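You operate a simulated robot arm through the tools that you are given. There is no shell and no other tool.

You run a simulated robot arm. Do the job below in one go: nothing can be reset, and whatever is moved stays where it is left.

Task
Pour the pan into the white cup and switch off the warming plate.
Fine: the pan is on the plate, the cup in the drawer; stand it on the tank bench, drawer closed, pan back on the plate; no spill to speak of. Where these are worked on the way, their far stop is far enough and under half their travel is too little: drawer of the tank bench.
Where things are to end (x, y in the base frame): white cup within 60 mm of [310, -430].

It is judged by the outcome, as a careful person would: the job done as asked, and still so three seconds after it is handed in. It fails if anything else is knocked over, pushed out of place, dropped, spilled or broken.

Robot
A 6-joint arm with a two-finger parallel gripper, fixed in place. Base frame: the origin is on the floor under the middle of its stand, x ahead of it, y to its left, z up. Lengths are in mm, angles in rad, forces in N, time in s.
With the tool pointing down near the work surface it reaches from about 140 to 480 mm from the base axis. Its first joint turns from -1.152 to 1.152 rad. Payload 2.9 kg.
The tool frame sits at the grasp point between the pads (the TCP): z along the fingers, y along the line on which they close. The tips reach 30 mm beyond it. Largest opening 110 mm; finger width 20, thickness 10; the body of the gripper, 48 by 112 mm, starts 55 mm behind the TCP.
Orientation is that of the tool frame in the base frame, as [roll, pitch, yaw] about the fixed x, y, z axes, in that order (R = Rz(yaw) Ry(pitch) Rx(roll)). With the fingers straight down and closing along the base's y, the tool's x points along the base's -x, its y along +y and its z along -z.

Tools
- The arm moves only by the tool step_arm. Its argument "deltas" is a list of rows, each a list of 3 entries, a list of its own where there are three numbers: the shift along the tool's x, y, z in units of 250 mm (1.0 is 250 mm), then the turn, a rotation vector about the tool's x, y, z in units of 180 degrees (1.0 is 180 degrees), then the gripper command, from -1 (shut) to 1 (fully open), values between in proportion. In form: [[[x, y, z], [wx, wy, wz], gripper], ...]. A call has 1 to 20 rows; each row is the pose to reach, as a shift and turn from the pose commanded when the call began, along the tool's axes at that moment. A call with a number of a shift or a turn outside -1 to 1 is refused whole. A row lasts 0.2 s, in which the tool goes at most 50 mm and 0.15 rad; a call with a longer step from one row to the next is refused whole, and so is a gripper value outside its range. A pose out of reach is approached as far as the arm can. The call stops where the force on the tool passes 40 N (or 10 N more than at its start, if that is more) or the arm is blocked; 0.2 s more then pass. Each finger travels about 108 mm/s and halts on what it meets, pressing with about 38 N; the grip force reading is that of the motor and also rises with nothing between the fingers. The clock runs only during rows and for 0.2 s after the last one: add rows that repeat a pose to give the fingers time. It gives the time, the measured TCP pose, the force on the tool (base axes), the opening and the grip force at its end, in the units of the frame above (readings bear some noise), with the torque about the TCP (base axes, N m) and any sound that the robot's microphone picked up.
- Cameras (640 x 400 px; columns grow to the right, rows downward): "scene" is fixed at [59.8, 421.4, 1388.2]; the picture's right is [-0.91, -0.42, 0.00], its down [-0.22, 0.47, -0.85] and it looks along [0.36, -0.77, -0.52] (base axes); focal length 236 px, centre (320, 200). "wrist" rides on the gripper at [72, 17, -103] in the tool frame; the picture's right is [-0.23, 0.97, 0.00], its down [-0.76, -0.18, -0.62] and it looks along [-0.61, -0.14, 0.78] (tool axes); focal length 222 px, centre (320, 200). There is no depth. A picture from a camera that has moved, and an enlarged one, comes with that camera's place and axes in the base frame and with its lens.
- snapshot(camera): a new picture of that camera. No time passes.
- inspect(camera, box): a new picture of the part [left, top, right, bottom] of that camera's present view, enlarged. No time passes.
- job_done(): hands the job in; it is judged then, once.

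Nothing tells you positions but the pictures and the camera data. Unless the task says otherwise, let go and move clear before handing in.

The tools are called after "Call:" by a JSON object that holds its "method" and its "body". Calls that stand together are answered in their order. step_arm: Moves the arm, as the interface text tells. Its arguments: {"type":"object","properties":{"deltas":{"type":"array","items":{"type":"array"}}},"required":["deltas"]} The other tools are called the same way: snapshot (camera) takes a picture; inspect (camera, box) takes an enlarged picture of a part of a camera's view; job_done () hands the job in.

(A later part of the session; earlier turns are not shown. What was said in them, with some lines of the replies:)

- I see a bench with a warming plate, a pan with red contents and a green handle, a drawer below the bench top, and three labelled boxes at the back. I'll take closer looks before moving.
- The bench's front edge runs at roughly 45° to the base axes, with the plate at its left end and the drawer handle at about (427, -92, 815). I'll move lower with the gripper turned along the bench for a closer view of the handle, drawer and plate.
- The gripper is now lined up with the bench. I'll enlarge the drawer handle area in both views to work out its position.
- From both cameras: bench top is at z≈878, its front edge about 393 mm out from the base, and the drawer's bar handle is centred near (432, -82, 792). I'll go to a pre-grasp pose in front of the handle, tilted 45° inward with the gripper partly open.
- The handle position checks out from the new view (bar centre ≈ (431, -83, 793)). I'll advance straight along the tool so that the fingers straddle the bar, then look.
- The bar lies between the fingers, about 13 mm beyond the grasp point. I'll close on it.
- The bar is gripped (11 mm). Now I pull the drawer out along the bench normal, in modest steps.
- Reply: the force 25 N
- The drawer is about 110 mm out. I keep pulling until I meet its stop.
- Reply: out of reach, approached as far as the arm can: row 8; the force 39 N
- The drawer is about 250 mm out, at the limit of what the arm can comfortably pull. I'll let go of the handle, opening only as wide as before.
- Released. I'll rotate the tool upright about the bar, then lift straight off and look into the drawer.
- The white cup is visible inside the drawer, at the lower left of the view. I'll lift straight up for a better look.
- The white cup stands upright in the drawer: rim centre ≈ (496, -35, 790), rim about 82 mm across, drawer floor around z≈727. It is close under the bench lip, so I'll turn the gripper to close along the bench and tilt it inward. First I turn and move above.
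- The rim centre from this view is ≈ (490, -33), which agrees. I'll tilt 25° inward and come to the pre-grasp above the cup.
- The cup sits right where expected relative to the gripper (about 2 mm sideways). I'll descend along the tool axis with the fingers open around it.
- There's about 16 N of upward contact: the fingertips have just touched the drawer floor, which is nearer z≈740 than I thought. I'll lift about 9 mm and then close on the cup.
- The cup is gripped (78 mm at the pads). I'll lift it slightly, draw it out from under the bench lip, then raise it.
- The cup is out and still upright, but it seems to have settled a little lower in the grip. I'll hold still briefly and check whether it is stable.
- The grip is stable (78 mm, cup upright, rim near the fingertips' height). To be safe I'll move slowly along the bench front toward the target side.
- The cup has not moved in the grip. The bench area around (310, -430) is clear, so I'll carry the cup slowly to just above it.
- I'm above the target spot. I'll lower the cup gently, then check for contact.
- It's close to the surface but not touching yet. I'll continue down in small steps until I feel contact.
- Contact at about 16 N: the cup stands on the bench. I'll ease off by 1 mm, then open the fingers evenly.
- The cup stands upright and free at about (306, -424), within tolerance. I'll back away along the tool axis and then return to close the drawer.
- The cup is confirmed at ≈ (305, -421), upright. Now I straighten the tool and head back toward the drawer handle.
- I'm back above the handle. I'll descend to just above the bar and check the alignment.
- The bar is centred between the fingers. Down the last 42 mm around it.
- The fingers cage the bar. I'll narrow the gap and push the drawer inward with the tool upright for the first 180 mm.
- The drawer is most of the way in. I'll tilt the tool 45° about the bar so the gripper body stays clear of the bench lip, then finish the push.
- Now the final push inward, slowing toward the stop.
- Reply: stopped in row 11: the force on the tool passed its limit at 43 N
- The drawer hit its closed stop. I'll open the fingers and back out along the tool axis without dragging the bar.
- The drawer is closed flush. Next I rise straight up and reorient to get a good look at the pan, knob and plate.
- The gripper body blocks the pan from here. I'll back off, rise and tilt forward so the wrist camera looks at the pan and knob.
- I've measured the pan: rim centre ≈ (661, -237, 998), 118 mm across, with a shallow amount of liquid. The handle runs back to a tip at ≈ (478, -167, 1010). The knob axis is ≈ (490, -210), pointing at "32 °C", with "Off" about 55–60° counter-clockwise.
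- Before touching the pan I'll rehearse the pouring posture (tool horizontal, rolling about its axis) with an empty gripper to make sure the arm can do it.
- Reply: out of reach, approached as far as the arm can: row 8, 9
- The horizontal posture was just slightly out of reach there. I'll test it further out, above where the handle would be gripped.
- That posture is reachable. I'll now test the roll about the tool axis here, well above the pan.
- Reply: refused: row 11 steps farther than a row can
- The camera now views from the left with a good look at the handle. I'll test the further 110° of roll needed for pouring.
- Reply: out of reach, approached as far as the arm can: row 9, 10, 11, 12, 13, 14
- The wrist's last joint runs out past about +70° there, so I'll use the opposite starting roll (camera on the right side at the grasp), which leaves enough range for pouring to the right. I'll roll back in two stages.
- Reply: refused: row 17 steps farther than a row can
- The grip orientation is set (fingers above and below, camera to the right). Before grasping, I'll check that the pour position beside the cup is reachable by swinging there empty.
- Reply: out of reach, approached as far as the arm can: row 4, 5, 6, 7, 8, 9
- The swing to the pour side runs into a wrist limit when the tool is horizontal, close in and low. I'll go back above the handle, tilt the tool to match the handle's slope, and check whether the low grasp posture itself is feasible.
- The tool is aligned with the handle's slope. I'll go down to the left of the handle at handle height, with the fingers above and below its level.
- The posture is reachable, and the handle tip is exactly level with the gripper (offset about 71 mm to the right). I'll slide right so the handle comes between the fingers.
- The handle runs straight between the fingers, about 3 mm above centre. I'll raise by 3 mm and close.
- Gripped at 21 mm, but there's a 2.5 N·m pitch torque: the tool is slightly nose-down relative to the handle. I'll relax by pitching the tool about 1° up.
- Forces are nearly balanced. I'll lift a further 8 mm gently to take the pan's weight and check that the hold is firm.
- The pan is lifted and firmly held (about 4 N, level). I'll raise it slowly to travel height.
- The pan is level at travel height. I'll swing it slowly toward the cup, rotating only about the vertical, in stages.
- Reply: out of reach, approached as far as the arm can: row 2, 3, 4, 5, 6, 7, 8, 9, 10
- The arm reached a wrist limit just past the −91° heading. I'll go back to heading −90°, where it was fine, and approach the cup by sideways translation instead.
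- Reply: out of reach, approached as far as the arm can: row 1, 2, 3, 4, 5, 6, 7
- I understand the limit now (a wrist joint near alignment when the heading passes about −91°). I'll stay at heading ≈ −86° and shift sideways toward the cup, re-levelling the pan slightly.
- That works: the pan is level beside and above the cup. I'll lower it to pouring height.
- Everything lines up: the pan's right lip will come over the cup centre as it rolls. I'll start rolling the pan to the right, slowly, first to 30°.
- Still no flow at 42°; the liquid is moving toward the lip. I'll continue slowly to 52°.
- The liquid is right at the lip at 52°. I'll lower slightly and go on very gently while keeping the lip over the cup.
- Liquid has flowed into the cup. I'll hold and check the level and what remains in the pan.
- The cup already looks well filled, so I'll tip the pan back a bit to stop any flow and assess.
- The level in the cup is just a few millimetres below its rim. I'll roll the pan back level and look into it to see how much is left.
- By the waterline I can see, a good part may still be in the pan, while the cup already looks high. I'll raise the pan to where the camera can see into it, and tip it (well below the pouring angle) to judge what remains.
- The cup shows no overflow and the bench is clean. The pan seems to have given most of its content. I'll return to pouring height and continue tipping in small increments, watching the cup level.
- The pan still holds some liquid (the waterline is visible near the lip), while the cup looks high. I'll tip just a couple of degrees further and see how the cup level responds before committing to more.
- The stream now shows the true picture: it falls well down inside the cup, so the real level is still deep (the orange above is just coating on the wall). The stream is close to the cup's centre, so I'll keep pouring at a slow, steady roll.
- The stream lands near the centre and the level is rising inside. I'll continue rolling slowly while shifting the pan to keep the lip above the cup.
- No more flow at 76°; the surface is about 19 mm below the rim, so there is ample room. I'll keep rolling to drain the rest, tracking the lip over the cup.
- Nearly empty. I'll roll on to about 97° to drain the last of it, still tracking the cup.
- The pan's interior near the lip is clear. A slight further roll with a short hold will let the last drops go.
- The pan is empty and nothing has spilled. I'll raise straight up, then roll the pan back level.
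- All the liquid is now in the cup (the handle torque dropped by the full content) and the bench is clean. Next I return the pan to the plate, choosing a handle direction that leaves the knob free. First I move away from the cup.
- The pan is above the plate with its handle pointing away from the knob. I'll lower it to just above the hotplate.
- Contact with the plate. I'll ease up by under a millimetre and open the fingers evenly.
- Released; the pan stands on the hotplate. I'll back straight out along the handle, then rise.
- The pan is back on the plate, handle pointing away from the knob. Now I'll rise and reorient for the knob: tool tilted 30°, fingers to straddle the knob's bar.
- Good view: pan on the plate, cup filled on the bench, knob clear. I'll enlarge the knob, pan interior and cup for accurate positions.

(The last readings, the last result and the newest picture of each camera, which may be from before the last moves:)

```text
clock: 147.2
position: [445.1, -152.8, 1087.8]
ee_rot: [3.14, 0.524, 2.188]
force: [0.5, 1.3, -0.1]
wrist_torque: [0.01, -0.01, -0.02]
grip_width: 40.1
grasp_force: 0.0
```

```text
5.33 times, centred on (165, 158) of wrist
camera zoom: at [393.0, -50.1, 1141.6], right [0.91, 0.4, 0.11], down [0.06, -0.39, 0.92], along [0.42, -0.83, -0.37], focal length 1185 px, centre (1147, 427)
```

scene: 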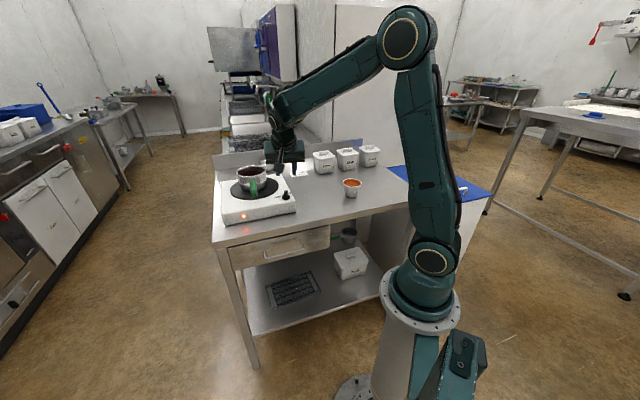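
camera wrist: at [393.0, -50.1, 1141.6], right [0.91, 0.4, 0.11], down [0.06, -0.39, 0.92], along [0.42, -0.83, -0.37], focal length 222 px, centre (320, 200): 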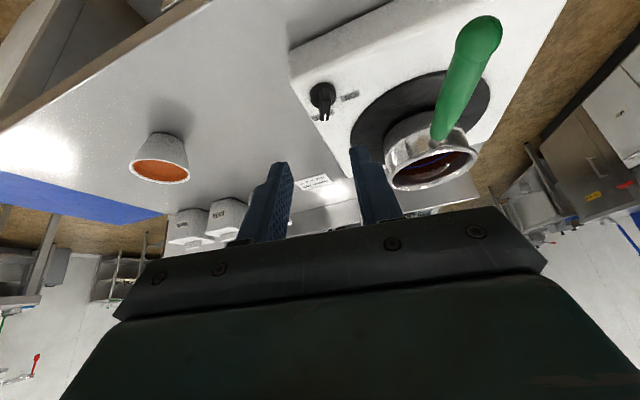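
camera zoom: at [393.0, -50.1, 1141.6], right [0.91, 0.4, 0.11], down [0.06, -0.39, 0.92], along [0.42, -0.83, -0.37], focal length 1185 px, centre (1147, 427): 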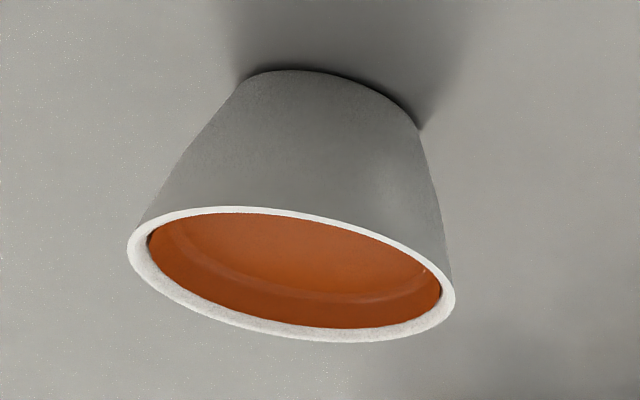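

The cup holds the liquid well below its rim, and the pan is empty. The knob axis is ≈ (494.5, -212), pointer direction ≈ -64°, "OFF" at ≈ +4°, so it needs about 68° counter-clockwise. I'll line the fingers up with the knob bar and approach.

Call:
{"method": "step_arm", "body": {"deltas": [[[-0.0008, 0.0183, 0.0788], [0.0087, 0, 0.0151], -0.27], [[-0.0016, 0.0365, 0.1576], [0.0174, 0, 0.0301], -0.27], [[-0.0024, 0.0548, 0.2364], [0.0261, 0, 0.0452], -0.27], [[-0.0024, 0.0548, 0.2364], [0.0261, 0, 0.0452], -0.27]]}}

Call:
{"method": "snapshot", "body": {"camera": "wrist"}}

Call:
{"method": "inspect", "body": {"camera": "wrist", "box": [260, 60, 420, 200]}}

```text
clock: 148.2
position: [474.3, -167.4, 1036.1]
ee_rot: [-3.141, 0.524, 2.025]
force: [0.7, -0.1, -0.6]
wrist_torque: [-0.02, -0.05, -0.02]
grip_width: 40.3
grasp_force: 0.1
```

```text
taken
camera wrist: at [440.0, -58.5, 1089.8], right [0.96, 0.25, 0.11], down [-0.01, -0.39, 0.92], along [0.27, -0.89, -0.37], focal length 222 px, centre (320, 200)
```

wrist: 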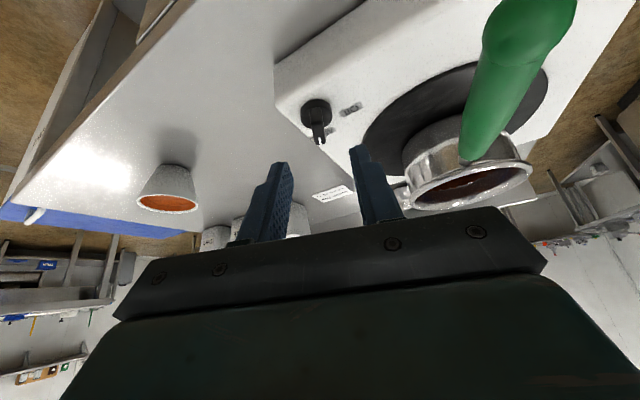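

```text
2.86 times, centred on (340, 130) of wrist
camera zoom: at [440.0, -58.5, 1089.8], right [0.96, 0.25, 0.11], down [-0.01, -0.39, 0.92], along [0.27, -0.89, -0.37], focal length 635 px, centre (263, 400)
```

zoom: 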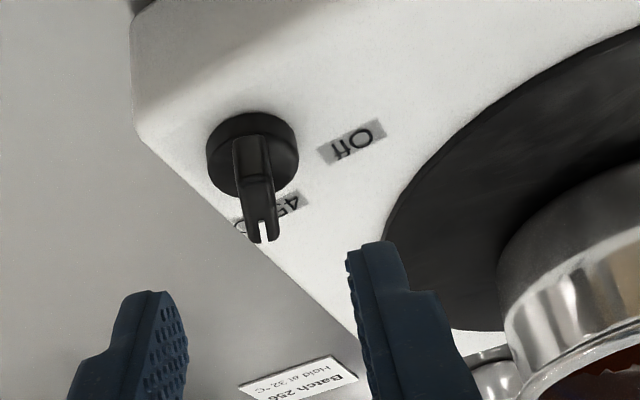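

Aligned. I'll descend along the tool axis so the fingers straddle the knob's bar, staying above its base disc.

Call:
{"method": "step_arm", "body": {"deltas": [[[0, -0.003, 0.067], [0, 0, 0], -0.27], [[0, -0.006, 0.134], [0, 0, 0], -0.27], [[0, -0.006, 0.201], [0, 0, 0], -0.27], [[0, -0.006, 0.268], [0, 0, 0], -0.27], [[0, -0.006, 0.268], [0, 0, 0], -0.27]]}}

Call:
{"method": "inspect", "body": {"camera": "wrist", "box": [220, 80, 440, 240]}}

Call:
{"method": "inspect", "body": {"camera": "scene", "box": [250, 160, 320, 215]}}

```text
clock: 149.4
position: [487.1, -199.1, 978.0]
ee_rot: [3.141, 0.523, 2.027]
force: [-0.1, 0.0, 0.1]
wrist_torque: [-0.02, -0.01, -0.01]
grip_width: 40.2
grasp_force: 0.0
```

```text
2.50 times, centred on (330, 160) of wrist
camera zoom: at [453.1, -89.3, 1032.1], right [0.96, 0.25, 0.11], down [-0.01, -0.39, 0.92], along [0.28, -0.89, -0.37], focal length 555 px, centre (295, 300)
```

zoom: 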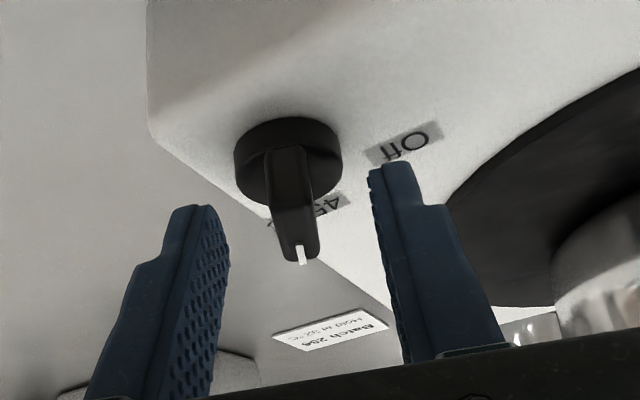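

```text
7.27 times, centred on (285, 188) of scene
camera zoom: at [59.8, 421.4, 1388.2], right [-0.91, -0.42, 0.0], down [-0.22, 0.47, -0.85], along [0.36, -0.77, -0.52], focal length 1713 px, centre (574, 291)
```

zoom: 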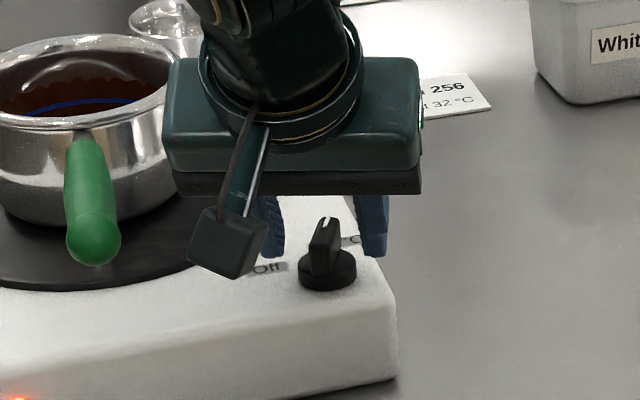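

The fingertips only just reach the bar's top; I'll go 5 mm deeper (still clear of the base disc) and close on the bar.

Call:
{"method": "step_arm", "body": {"deltas": [[[0.004, 0, 0.01], [0, 0, 0], -0.27], [[0.008, 0, 0.022], [0, 0, 0], -0.27], [[0.008, 0, 0.022], [0, 0, 0], -0.27]]}}

Call:
{"method": "step_arm", "body": {"deltas": [[[0, 0, 0], [0, 0, 0], -0.5], [[0, 0, 0], [0, 0, 0], -0.8], [[0, 0, 0], [0, 0, 0], -1], [[0, 0, 0], [0, 0, 0], -1]]}}

Call:
{"method": "inspect", "body": {"camera": "wrist", "box": [220, 80, 440, 240]}}

```text
clock: 150.2
position: [488.7, -200.4, 974.1]
ee_rot: [-3.142, 0.524, 2.023]
force: [0.0, -0.1, -0.3]
wrist_torque: [0.03, -0.03, -0.02]
grip_width: 40.2
grasp_force: 0.1
```

```text
clock: 151.2
position: [488.6, -199.0, 974.2]
ee_rot: [-3.142, 0.525, 2.025]
force: [-7.7, 8.4, 14.6]
wrist_torque: [0.33, 0.19, -0.01]
grip_width: 25.3
grasp_force: 44.7
```

```text
2.50 times, centred on (330, 160) of wrist
camera zoom: at [453.2, -89.9, 1028.3], right [0.96, 0.25, 0.11], down [-0.01, -0.39, 0.92], along [0.28, -0.89, -0.37], focal length 555 px, centre (295, 300)
```

zoom: 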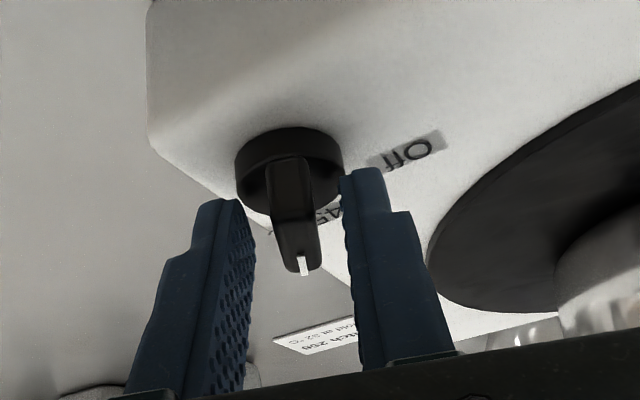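

The fingertips have closed on the knob's base disc rather than the bar (25 mm). I'll open again, lift, and reduce the tilt so the tips sit evenly above the disc.

Call:
{"method": "step_arm", "body": {"deltas": [[[0, 0, 0], [0, 0, 0], -0.27], [[0, 0, 0], [0, 0, 0], -0.27], [[-0.01, 0, -0.0173], [0, 0, 0], -0.27], [[-0.024, 0, -0.0416], [0, 0, 0], -0.27], [[-0.024, 0, -0.0416], [0, 0, 0], -0.27]]}}

Call:
{"method": "inspect", "body": {"camera": "scene", "box": [270, 170, 302, 205]}}

Call:
{"method": "inspect", "body": {"camera": "wrist", "box": [290, 80, 380, 200]}}

```text
clock: 152.4
position: [488.9, -199.6, 985.7]
ee_rot: [3.141, 0.524, 2.026]
force: [0.9, 1.0, 0.1]
wrist_torque: [-0.01, 0.0, 0.01]
grip_width: 40.2
grasp_force: 0.0
```

```text
11.43 times, centred on (286, 188) of scene
camera zoom: at [59.8, 421.4, 1388.2], right [-0.91, -0.42, 0.0], down [-0.22, 0.47, -0.85], along [0.36, -0.77, -0.52], focal length 2692 px, centre (709, 343)
```

zoom: 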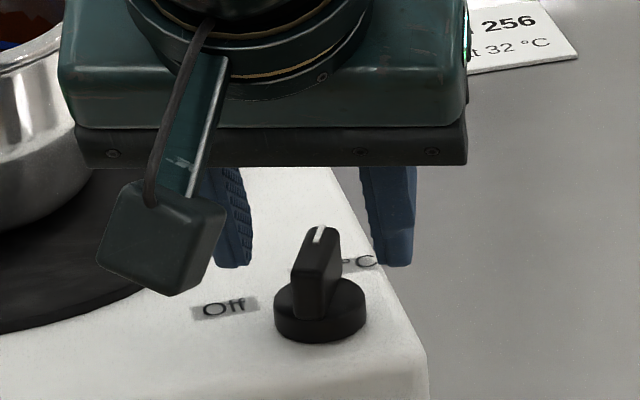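

```text
3.33 times, centred on (335, 140) of wrist
camera zoom: at [453.7, -90.8, 1039.9], right [0.96, 0.25, 0.11], down [-0.01, -0.39, 0.92], along [0.28, -0.89, -0.37], focal length 740 px, centre (270, 400)
```

zoom: 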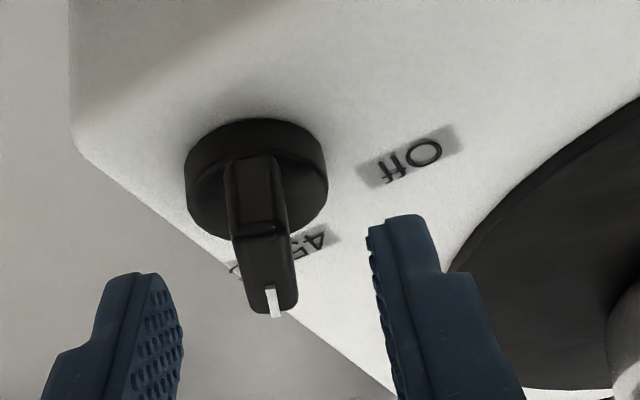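

Call:
{"method": "step_arm", "body": {"deltas": [[[0, 0, 0.015], [0, 0, 0], -0.27], [[0.006, 0, 0.026], [0, 0, 0], -0.27], [[0.006, 0, 0.026], [0, 0, 0], -0.5], [[0.006, 0, 0.026], [0, 0, 0], -0.75], [[0.006, 0, 0.026], [0, 0, 0], -1], [[0.006, 0, 0.026], [0, 0, 0], -1]]}}

Call:
{"method": "inspect", "body": {"camera": "wrist", "box": [290, 80, 380, 200]}}

Call:
{"method": "inspect", "body": {"camera": "scene", "box": [270, 170, 302, 205]}}

```text
clock: 153.8
position: [489.5, -202.5, 980.1]
ee_rot: [-3.141, 0.523, 2.026]
force: [2.2, 1.9, -1.7]
wrist_torque: [-0.01, -0.09, -0.01]
grip_width: 10.9
grasp_force: 45.1
```

```text
3.33 times, centred on (335, 140) of wrist
camera zoom: at [454.3, -92.0, 1033.6], right [0.96, 0.25, 0.11], down [-0.01, -0.39, 0.92], along [0.28, -0.89, -0.37], focal length 740 px, centre (270, 400)
```

zoom: 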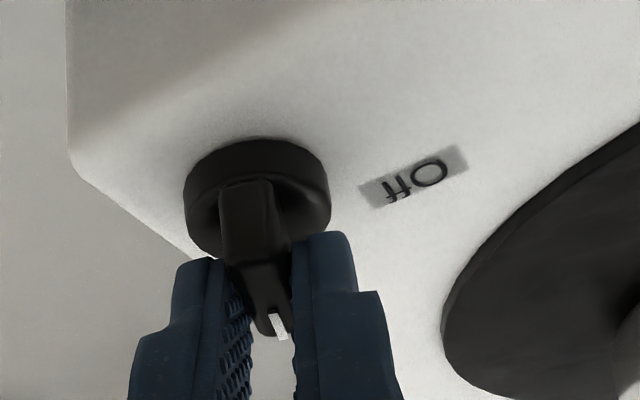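

```text
11.43 times, centred on (286, 188) of scene
camera zoom: at [59.9, 421.4, 1388.2], right [-0.91, -0.42, 0.0], down [-0.22, 0.47, -0.85], along [0.36, -0.77, -0.52], focal length 2692 px, centre (709, 343)
```

zoom: 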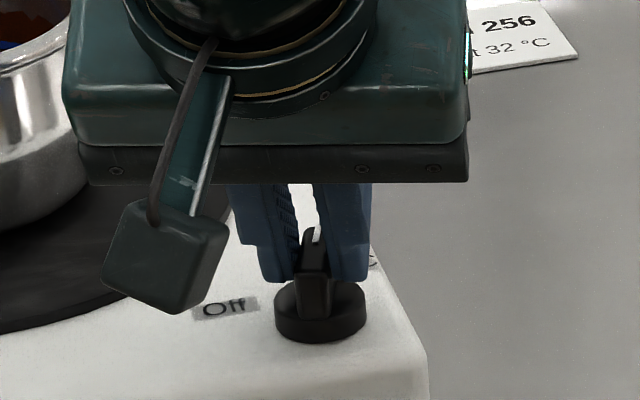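

The bar is gripped properly now (11 mm). I'll turn it counter-clockwise about the knob's axis, first 30°, and check.

Call:
{"method": "step_arm", "body": {"deltas": [[[-0.0003, -0.0047, 0.0002], [-0.0208, 0, -0.0361], -1], [[-0.0011, -0.0093, 0.0006], [-0.0417, 0, -0.0722], -1], [[-0.0024, -0.0138, 0.0014], [-0.0625, 0, -0.1082], -1], [[-0.0042, -0.018, 0.0024], [-0.0834, 0, -0.1443], -1], [[-0.0042, -0.018, 0.0024], [-0.0834, 0, -0.1443], -1]]}}

Call:
{"method": "inspect", "body": {"camera": "wrist", "box": [290, 80, 380, 200]}}

Call:
{"method": "inspect", "body": {"camera": "scene", "box": [225, 170, 305, 240]}}

```text
clock: 155.1
position: [485.2, -204.4, 980.1]
ee_rot: [3.141, 0.524, 2.55]
force: [-7.5, 8.5, 14.7]
wrist_torque: [-0.33, -0.55, 0.05]
grip_width: 11.0
grasp_force: 45.4
```

```text
3.33 times, centred on (335, 140) of wrist
camera zoom: at [399.5, -128.0, 1033.5], right [0.71, 0.7, 0.11], down [0.19, -0.34, 0.92], along [0.68, -0.63, -0.37], focal length 740 px, centre (270, 400)
```

zoom: 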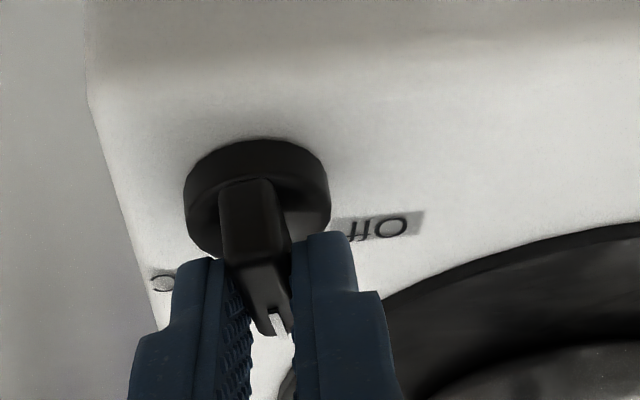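

```text
5.71 times, centred on (265, 205) of scene
camera zoom: at [59.4, 421.7, 1388.1], right [-0.91, -0.42, 0.0], down [-0.22, 0.47, -0.85], along [0.36, -0.77, -0.52], focal length 1346 px, centre (634, 171)
```

zoom: 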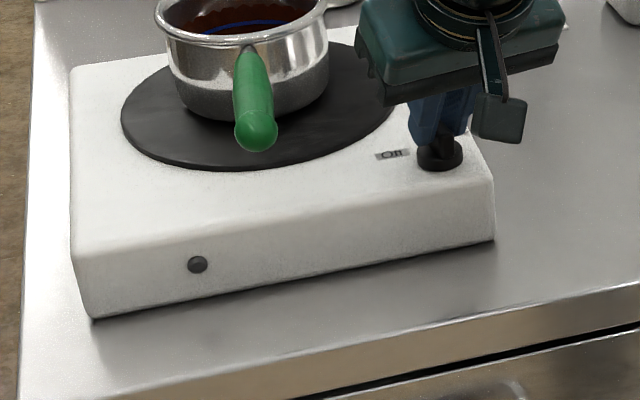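

The knob is turning and the red lamp has already gone out. I'll carry on toward the "OFF" mark, easing the tool up by 2 mm to relieve contact.

Call:
{"method": "step_arm", "body": {"deltas": [[[-0.004, 0, -0.0069], [0, 0, 0], -1], [[-0.0042, -0.0045, -0.0068], [-0.02, 0, -0.0346], -1], [[-0.005, -0.009, -0.0063], [-0.04, 0, -0.0693], -1], [[-0.0062, -0.0133, -0.0056], [-0.06, 0, -0.1039], -1], [[-0.0079, -0.0173, -0.0047], [-0.08, 0, -0.1385], -1], [[-0.01, -0.0212, -0.0035], [-0.1, 0, -0.1732], -1], [[-0.01, -0.0212, -0.0035], [-0.1, 0, -0.1732], -1]]}}

Call:
{"method": "inspect", "body": {"camera": "wrist", "box": [290, 80, 380, 200]}}

Call:
{"method": "inspect", "body": {"camera": "scene", "box": [225, 170, 305, 240]}}

```text
clock: 156.7
position: [483.5, -209.7, 979.6]
ee_rot: [3.14, 0.521, -3.105]
force: [-0.9, 0.8, -13.5]
wrist_torque: [-0.12, 1.27, 0.01]
grip_width: 11.0
grasp_force: 44.8
```

```text
3.33 times, centred on (335, 140) of wrist
camera zoom: at [368.9, -199.3, 1034.3], right [0.16, 0.98, 0.11], down [0.36, -0.17, 0.92], along [0.92, -0.11, -0.38], focal length 740 px, centre (270, 400)
```

zoom: 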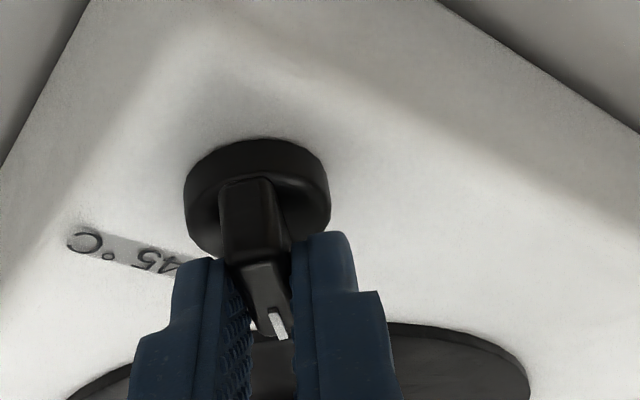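

```text
5.71 times, centred on (265, 205) of scene
camera zoom: at [60.0, 421.3, 1388.2], right [-0.91, -0.42, 0.0], down [-0.22, 0.47, -0.85], along [0.36, -0.77, -0.52], focal length 1346 px, centre (634, 171)
```

zoom: 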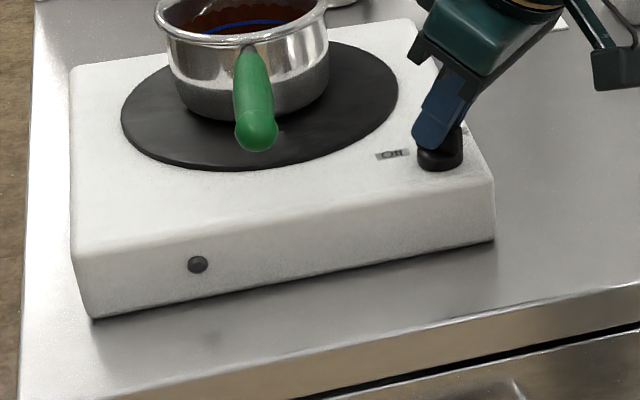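

The pointer now sits at "OFF" and the lamp stays dark. I'll release the knob and back away.

Call:
{"method": "step_arm", "body": {"deltas": [[[0.002, 0, 0.0035], [0, 0, 0], -1], [[0.002, 0, 0.0035], [0, 0, 0], -0.6], [[0.002, 0, 0.0035], [0, 0, 0], -0.27], [[0.002, 0, 0.0035], [0, 0, 0], -0.27], [[0, 0, -0.06], [0, 0, 0], -0.27], [[0, 0, -0.18], [0, 0, 0], -0.27], [[0, 0, -0.32], [0, 0, 0], -0.27], [[0, 0, -0.44], [0, 0, 0], -0.27], [[0, 0, -0.44], [0, 0, 0], -0.27]]}}

Call:
{"method": "snapshot", "body": {"camera": "wrist"}}

Call:
{"method": "snapshot", "body": {"camera": "scene"}}

Call:
{"method": "inspect", "body": {"camera": "scene", "box": [225, 160, 305, 230]}}

```text
clock: 158.7
position: [428.9, -215.6, 1076.1]
ee_rot: [3.141, 0.524, -3.105]
force: [0.1, 0.5, 0.5]
wrist_torque: [-0.02, -0.02, 0.02]
grip_width: 40.1
grasp_force: 0.0
```

```text
taken
camera wrist: at [314.0, -203.5, 1128.8], right [0.16, 0.98, 0.11], down [0.35, -0.16, 0.92], along [0.92, -0.11, -0.37], focal length 222 px, centre (320, 200)
```

wrist: 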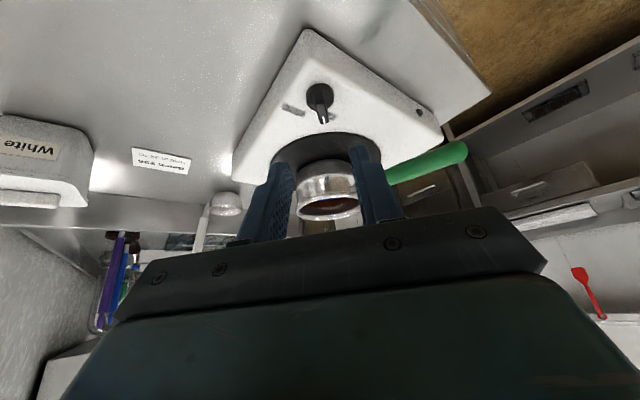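

```text
taken
```

scene: 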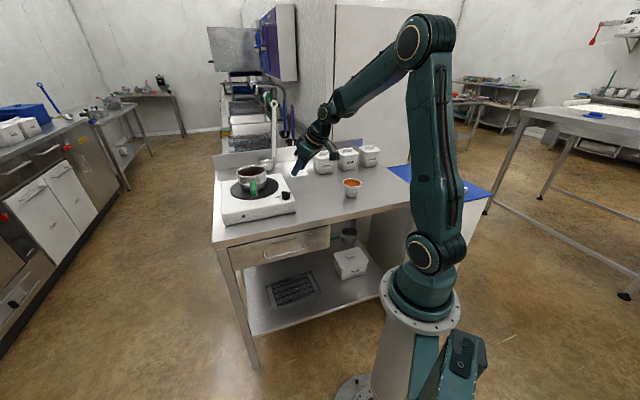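

```text
5.71 times, centred on (265, 195) of scene
camera zoom: at [59.8, 421.4, 1388.2], right [-0.91, -0.42, 0.0], down [-0.22, 0.47, -0.85], along [0.36, -0.77, -0.52], focal length 1346 px, centre (634, 229)
```

zoom: 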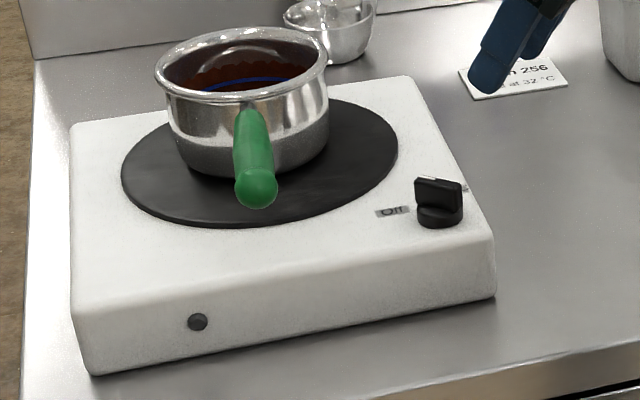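

The lamp is off and the knob points at "Off". I'll check the knob, cup, drawer, and bench in detail.

Call:
{"method": "inspect", "body": {"camera": "wrist", "box": [270, 70, 370, 140]}}

Call:
{"method": "inspect", "body": {"camera": "scene", "box": [315, 165, 375, 210]}}

Call:
{"method": "inspect", "body": {"camera": "scene", "box": [210, 215, 370, 310]}}

Call:
{"method": "inspect", "body": {"camera": "wrist", "box": [280, 150, 380, 230]}}

```text
5.71 times, centred on (320, 105) of wrist
camera zoom: at [314.0, -203.5, 1128.8], right [0.16, 0.98, 0.11], down [0.35, -0.16, 0.92], along [0.92, -0.11, -0.37], focal length 1269 px, centre (320, 743)
```

zoom: 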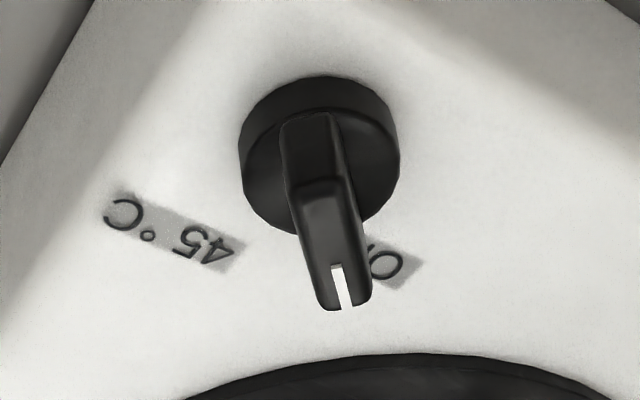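

```text
8.89 times, centred on (345, 188) of scene
camera zoom: at [59.8, 421.4, 1388.2], right [-0.91, -0.42, 0.0], down [-0.22, 0.47, -0.85], along [0.36, -0.77, -0.52], focal length 2094 px, centre (98, 311)
```

zoom: 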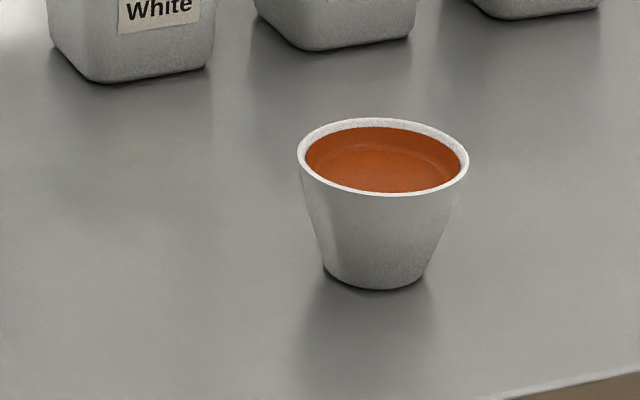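

```text
4.00 times, centred on (290, 262) of scene
camera zoom: at [59.8, 421.4, 1388.2], right [-0.91, -0.42, 0.0], down [-0.22, 0.47, -0.85], along [0.36, -0.77, -0.52], focal length 942 px, centre (440, -50)
```

zoom: 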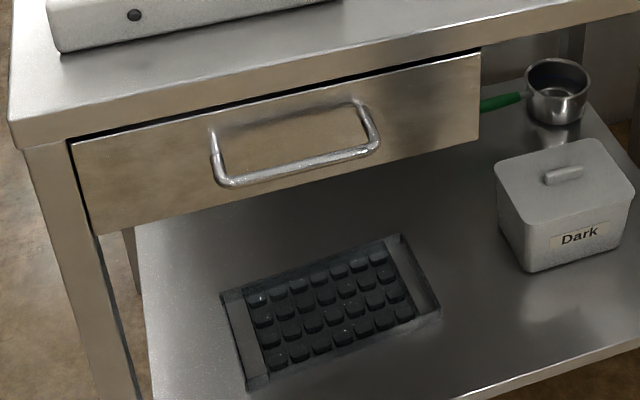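

```text
5.00 times, centred on (330, 190) of wrist
camera zoom: at [314.0, -203.5, 1128.8], right [0.16, 0.98, 0.11], down [0.35, -0.16, 0.92], along [0.92, -0.11, -0.37], focal length 1111 px, centre (270, 250)
```

zoom: 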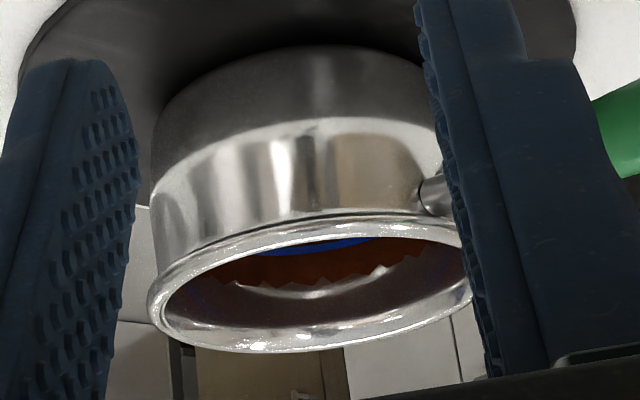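

Everything checks out: the pointer is at Off with the lamp dark, the drawer is flush, and the pan is empty on the plate. The cup is upright at about (305, -421) with no drips on the bench. I'll move the arm well clear and take a final look.

Call:
{"method": "step_arm", "body": {"deltas": [[[-0.06, 0, -0.104], [0, 0, 0], -0.27], [[-0.14, 0, -0.243], [0, 0, 0], -0.27], [[-0.22, 0, -0.381], [0, 0, 0], -0.27], [[-0.28, 0, -0.485], [0, 0, 0], -0.27], [[-0.28, 0, -0.485], [0, 0, 0], -0.27], [[-0.28, 0, -0.485], [0, 0, 0], -0.27], [[-0.28, 0, -0.485], [0, 0, 0], -0.27]]}}

Call:
{"method": "snapshot", "body": {"camera": "scene"}}

Call:
{"method": "inspect", "body": {"camera": "scene", "box": [205, 140, 415, 300]}}

Call:
{"method": "snapshot", "body": {"camera": "wrist"}}

```text
clock: 160.2
position: [430.3, -213.2, 1217.9]
ee_rot: [3.141, 0.523, -3.106]
force: [0.1, -0.2, -0.4]
wrist_torque: [0.03, 0.0, 0.0]
grip_width: 40.1
grasp_force: 0.1
```

```text
taken
```

scene: 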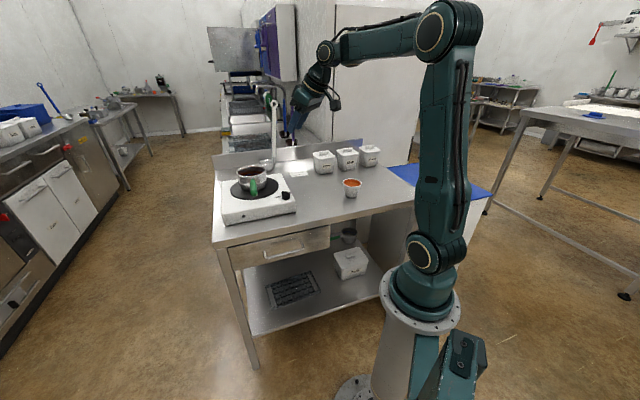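

```text
2.50 times, centred on (310, 220) of scene
camera zoom: at [59.8, 421.4, 1388.2], right [-0.91, -0.42, 0.0], down [-0.22, 0.47, -0.85], along [0.36, -0.77, -0.52], focal length 589 px, centre (345, 150)
```

zoom: 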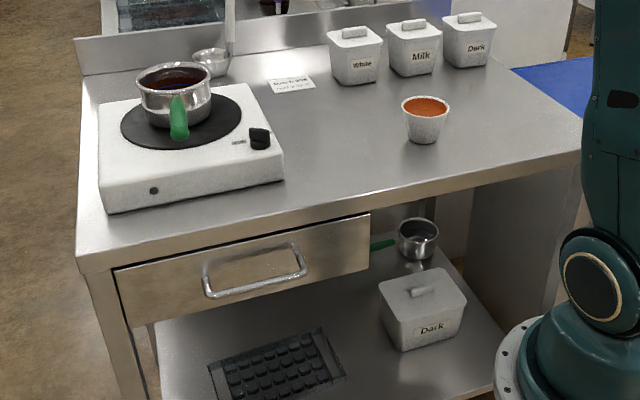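

```text
taken
camera wrist: at [315.4, -201.4, 1271.4], right [0.16, 0.98, 0.11], down [0.35, -0.17, 0.92], along [0.92, -0.11, -0.37], focal length 222 px, centre (320, 200)
```

wrist: 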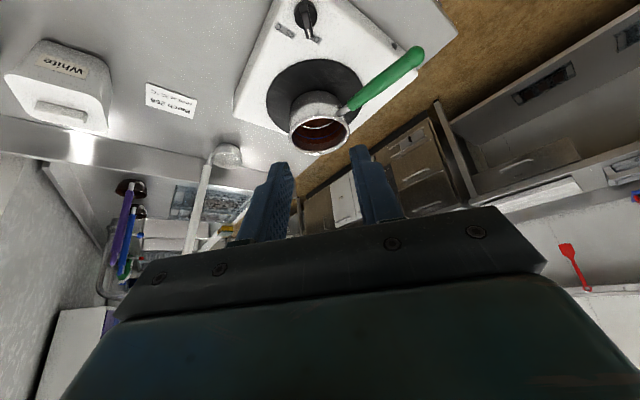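

Call:
{"method": "inspect", "body": {"camera": "wrist", "box": [280, 85, 360, 160]}}

Call:
{"method": "inspect", "body": {"camera": "wrist", "box": [270, 0, 340, 50]}}

```text
5.33 times, centred on (320, 122) of wrist
camera zoom: at [315.4, -201.4, 1271.4], right [0.16, 0.98, 0.11], down [0.35, -0.17, 0.92], along [0.92, -0.11, -0.37], focal length 1185 px, centre (320, 613)
```

zoom: 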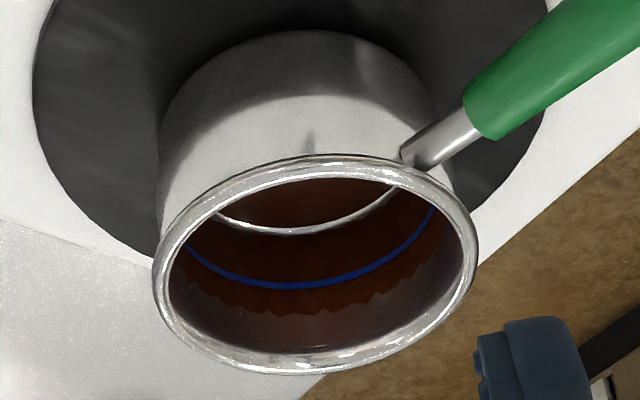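

```text
8.00 times, centred on (305, 25) of wrist
camera zoom: at [315.4, -201.4, 1271.4], right [0.16, 0.98, 0.11], down [0.35, -0.17, 0.92], along [0.92, -0.11, -0.37], focal length 1777 px, centre (440, 1600)
```

zoom: 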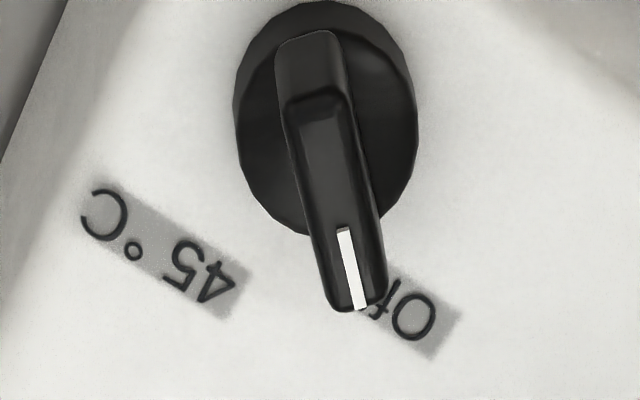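

All looks right, but the pointer stands a few degrees short of the middle of the "Off" label. To be thorough I'll go back along the same path and nudge the knob the last few degrees.

Call:
{"method": "step_arm", "body": {"deltas": [[[0.07, 0, 0.121], [0, 0, 0], -0.27], [[0.15, 0, 0.26], [0, 0, 0], -0.27], [[0.22, 0, 0.381], [0, 0, 0], -0.27], [[0.28, 0, 0.485], [0, 0, 0], -0.27], [[0.28, 0, 0.6], [0, 0, 0], -0.27], [[0.28, 0, 0.72], [0, 0, 0], -0.27], [[0.28, 0, 0.82], [0, 0, 0], -0.27], [[0.28, 0, 0.82], [0, 0, 0], -0.27]]}}

Call:
{"method": "inspect", "body": {"camera": "wrist", "box": [260, 70, 380, 200]}}

```text
clock: 162.1
position: [472.2, -212.6, 1004.2]
ee_rot: [-3.141, 0.523, -3.104]
force: [-0.2, 0.4, 0.4]
wrist_torque: [0.01, 0.03, -0.02]
grip_width: 40.3
grasp_force: 0.0
```

```text
3.08 times, centred on (320, 135) of wrist
camera zoom: at [357.4, -199.9, 1057.4], right [0.16, 0.98, 0.11], down [0.35, -0.16, 0.92], along [0.92, -0.11, -0.37], focal length 684 px, centre (320, 400)
```

zoom: 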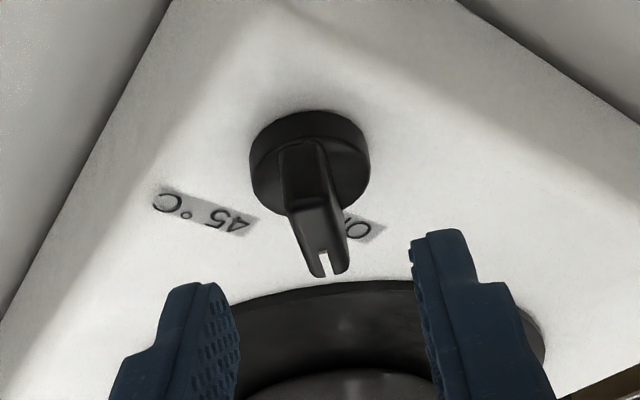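

Call:
{"method": "step_arm", "body": {"deltas": [[[0, 0, 0.05], [0, 0, 0], -0.27], [[0, 0, 0.11], [0, 0, 0], -0.27], [[0, 0, 0.11], [0, 0, 0], -0.5], [[0, 0, 0.11], [0, 0, 0], -0.75], [[0, 0, 0.11], [0, 0, 0], -1], [[0, 0, 0.11], [0, 0, 0], -1]]}}

```text
clock: 163.4
position: [485.9, -210.5, 980.7]
ee_rot: [3.14, 0.522, -3.107]
force: [2.9, -1.7, -2.7]
wrist_torque: [-0.05, -0.2, -0.04]
grip_width: 11.0
grasp_force: 45.1
```

The bar is gripped again. I'll turn it a few more degrees toward the stop.

Call:
{"method": "step_arm", "body": {"deltas": [[[0, -0.0031, 0], [-0.0111, 0, -0.0192], -1], [[-0.0004, -0.0061, 0.0002], [-0.0222, 0, -0.0385], -1], [[-0.0004, -0.0061, 0.0002], [-0.0222, 0, -0.0385], -1]]}}

Call:
{"method": "inspect", "body": {"camera": "scene", "box": [225, 165, 305, 235]}}

```text
clock: 164.2
position: [484.9, -212.5, 981.3]
ee_rot: [-3.14, 0.525, -2.965]
force: [4.6, -0.6, 6.1]
wrist_torque: [-0.22, 1.24, -0.02]
grip_width: 10.7
grasp_force: 45.2
```

```text
5.71 times, centred on (265, 200) of scene
camera zoom: at [59.9, 421.4, 1388.2], right [-0.91, -0.42, 0.0], down [-0.22, 0.47, -0.85], along [0.36, -0.77, -0.52], focal length 1346 px, centre (634, 200)
```

zoom: 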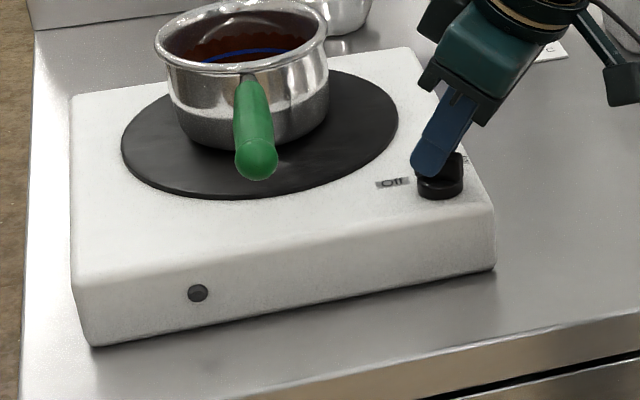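

Lamp still dark. I'll release and back off along the same path.

Call:
{"method": "step_arm", "body": {"deltas": [[[0, 0, 0], [0, 0, 0], -0.6], [[0, 0, 0], [0, 0, 0], -0.27], [[0, 0, 0], [0, 0, 0], -0.27], [[0, 0, -0.06], [0, 0, 0], -0.27], [[0, 0, -0.18], [0, 0, 0], -0.27], [[0, 0, -0.32], [0, 0, 0], -0.27], [[0, 0, -0.44], [0, 0, 0], -0.27], [[-0.08, 0, -0.58], [0, 0, 0], -0.27], [[-0.17, 0, -0.73], [0, 0, 0], -0.27], [[-0.26, 0, -0.88], [0, 0, 0], -0.27], [[-0.26, 0, -0.88], [0, 0, 0], -0.27]]}}

Call:
{"method": "inspect", "body": {"camera": "wrist", "box": [260, 0, 360, 80]}}

Call:
{"method": "inspect", "body": {"camera": "scene", "box": [205, 140, 415, 300]}}

Call:
{"method": "inspect", "body": {"camera": "scene", "box": [225, 165, 305, 235]}}

```text
clock: 166.7
position: [429.9, -220.0, 1204.7]
ee_rot: [-3.141, 0.523, -2.966]
force: [-0.4, -0.3, 0.4]
wrist_torque: [0.02, -0.02, 0.0]
grip_width: 40.2
grasp_force: 0.0
```

```text
5.00 times, centred on (310, 40) of wrist
camera zoom: at [313.8, -224.0, 1258.6], right [0.02, 0.99, 0.11], down [0.37, -0.11, 0.92], along [0.93, 0.02, -0.37], focal length 1111 px, centre (370, 1000)
```

zoom: 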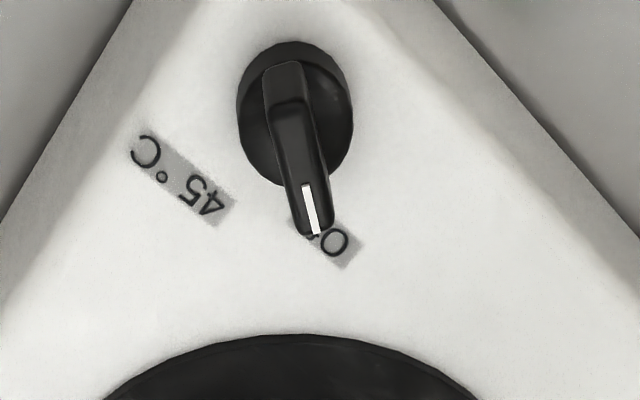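

```text
2.50 times, centred on (310, 220) of scene
camera zoom: at [59.8, 421.4, 1388.2], right [-0.91, -0.42, 0.0], down [-0.22, 0.47, -0.85], along [0.36, -0.77, -0.52], focal length 589 px, centre (345, 150)
```

zoom: 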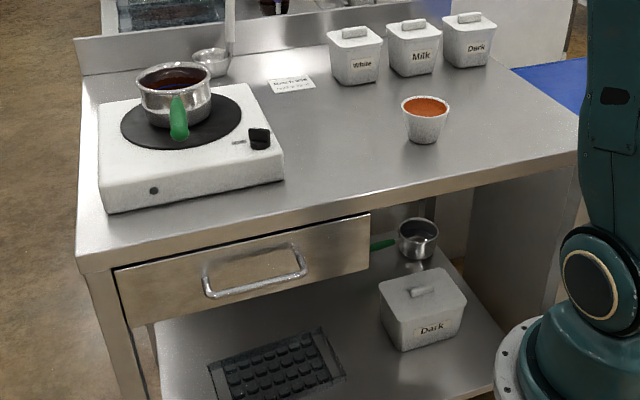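

```text
5.71 times, centred on (265, 200) of scene
camera zoom: at [59.8, 421.4, 1388.2], right [-0.91, -0.42, 0.0], down [-0.22, 0.47, -0.85], along [0.36, -0.77, -0.52], focal length 1346 px, centre (634, 200)
```

zoom: 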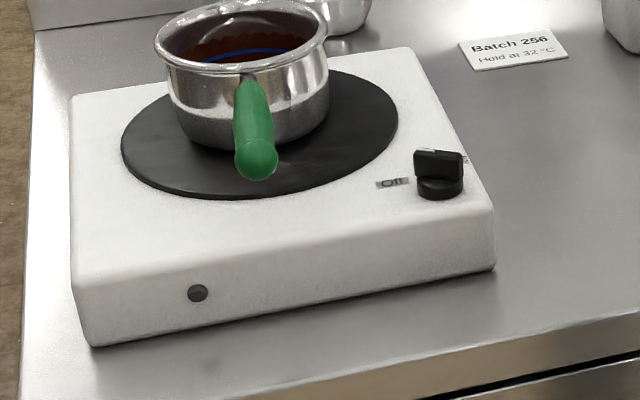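

The pointer now lies over "Off" and the lamp is dark. The empty pan stands on the plate, the filled white cup is upright at about (305, -421), and the drawer is closed. Nothing else has moved, and the arm is clear, so I'm handing the job in.

Call:
{"method": "job_done", "body": {}}

```text
The job is handed in.
```

The job is done and handed in; the result has not come back yet.

- **Cup:** the white cup stands upright on the tank bench at about (305, -421), roughly 10 mm from the target. It holds the whole content of the pan, with the level below the rim. The bench around it is clean.
- **Pan:** it is back on the plate with only a film of residue inside. I set it down with the handle pointing in a different direction than before, so the gripper could get at the knob.
- **Plate:** the knob points at "Off" and the red lamp is out.
- **Drawer:** it is closed against its stop.

While being lifted out of the drawer, the cup slipped about 20 mm down in the grip. It stayed upright and was placed normally.
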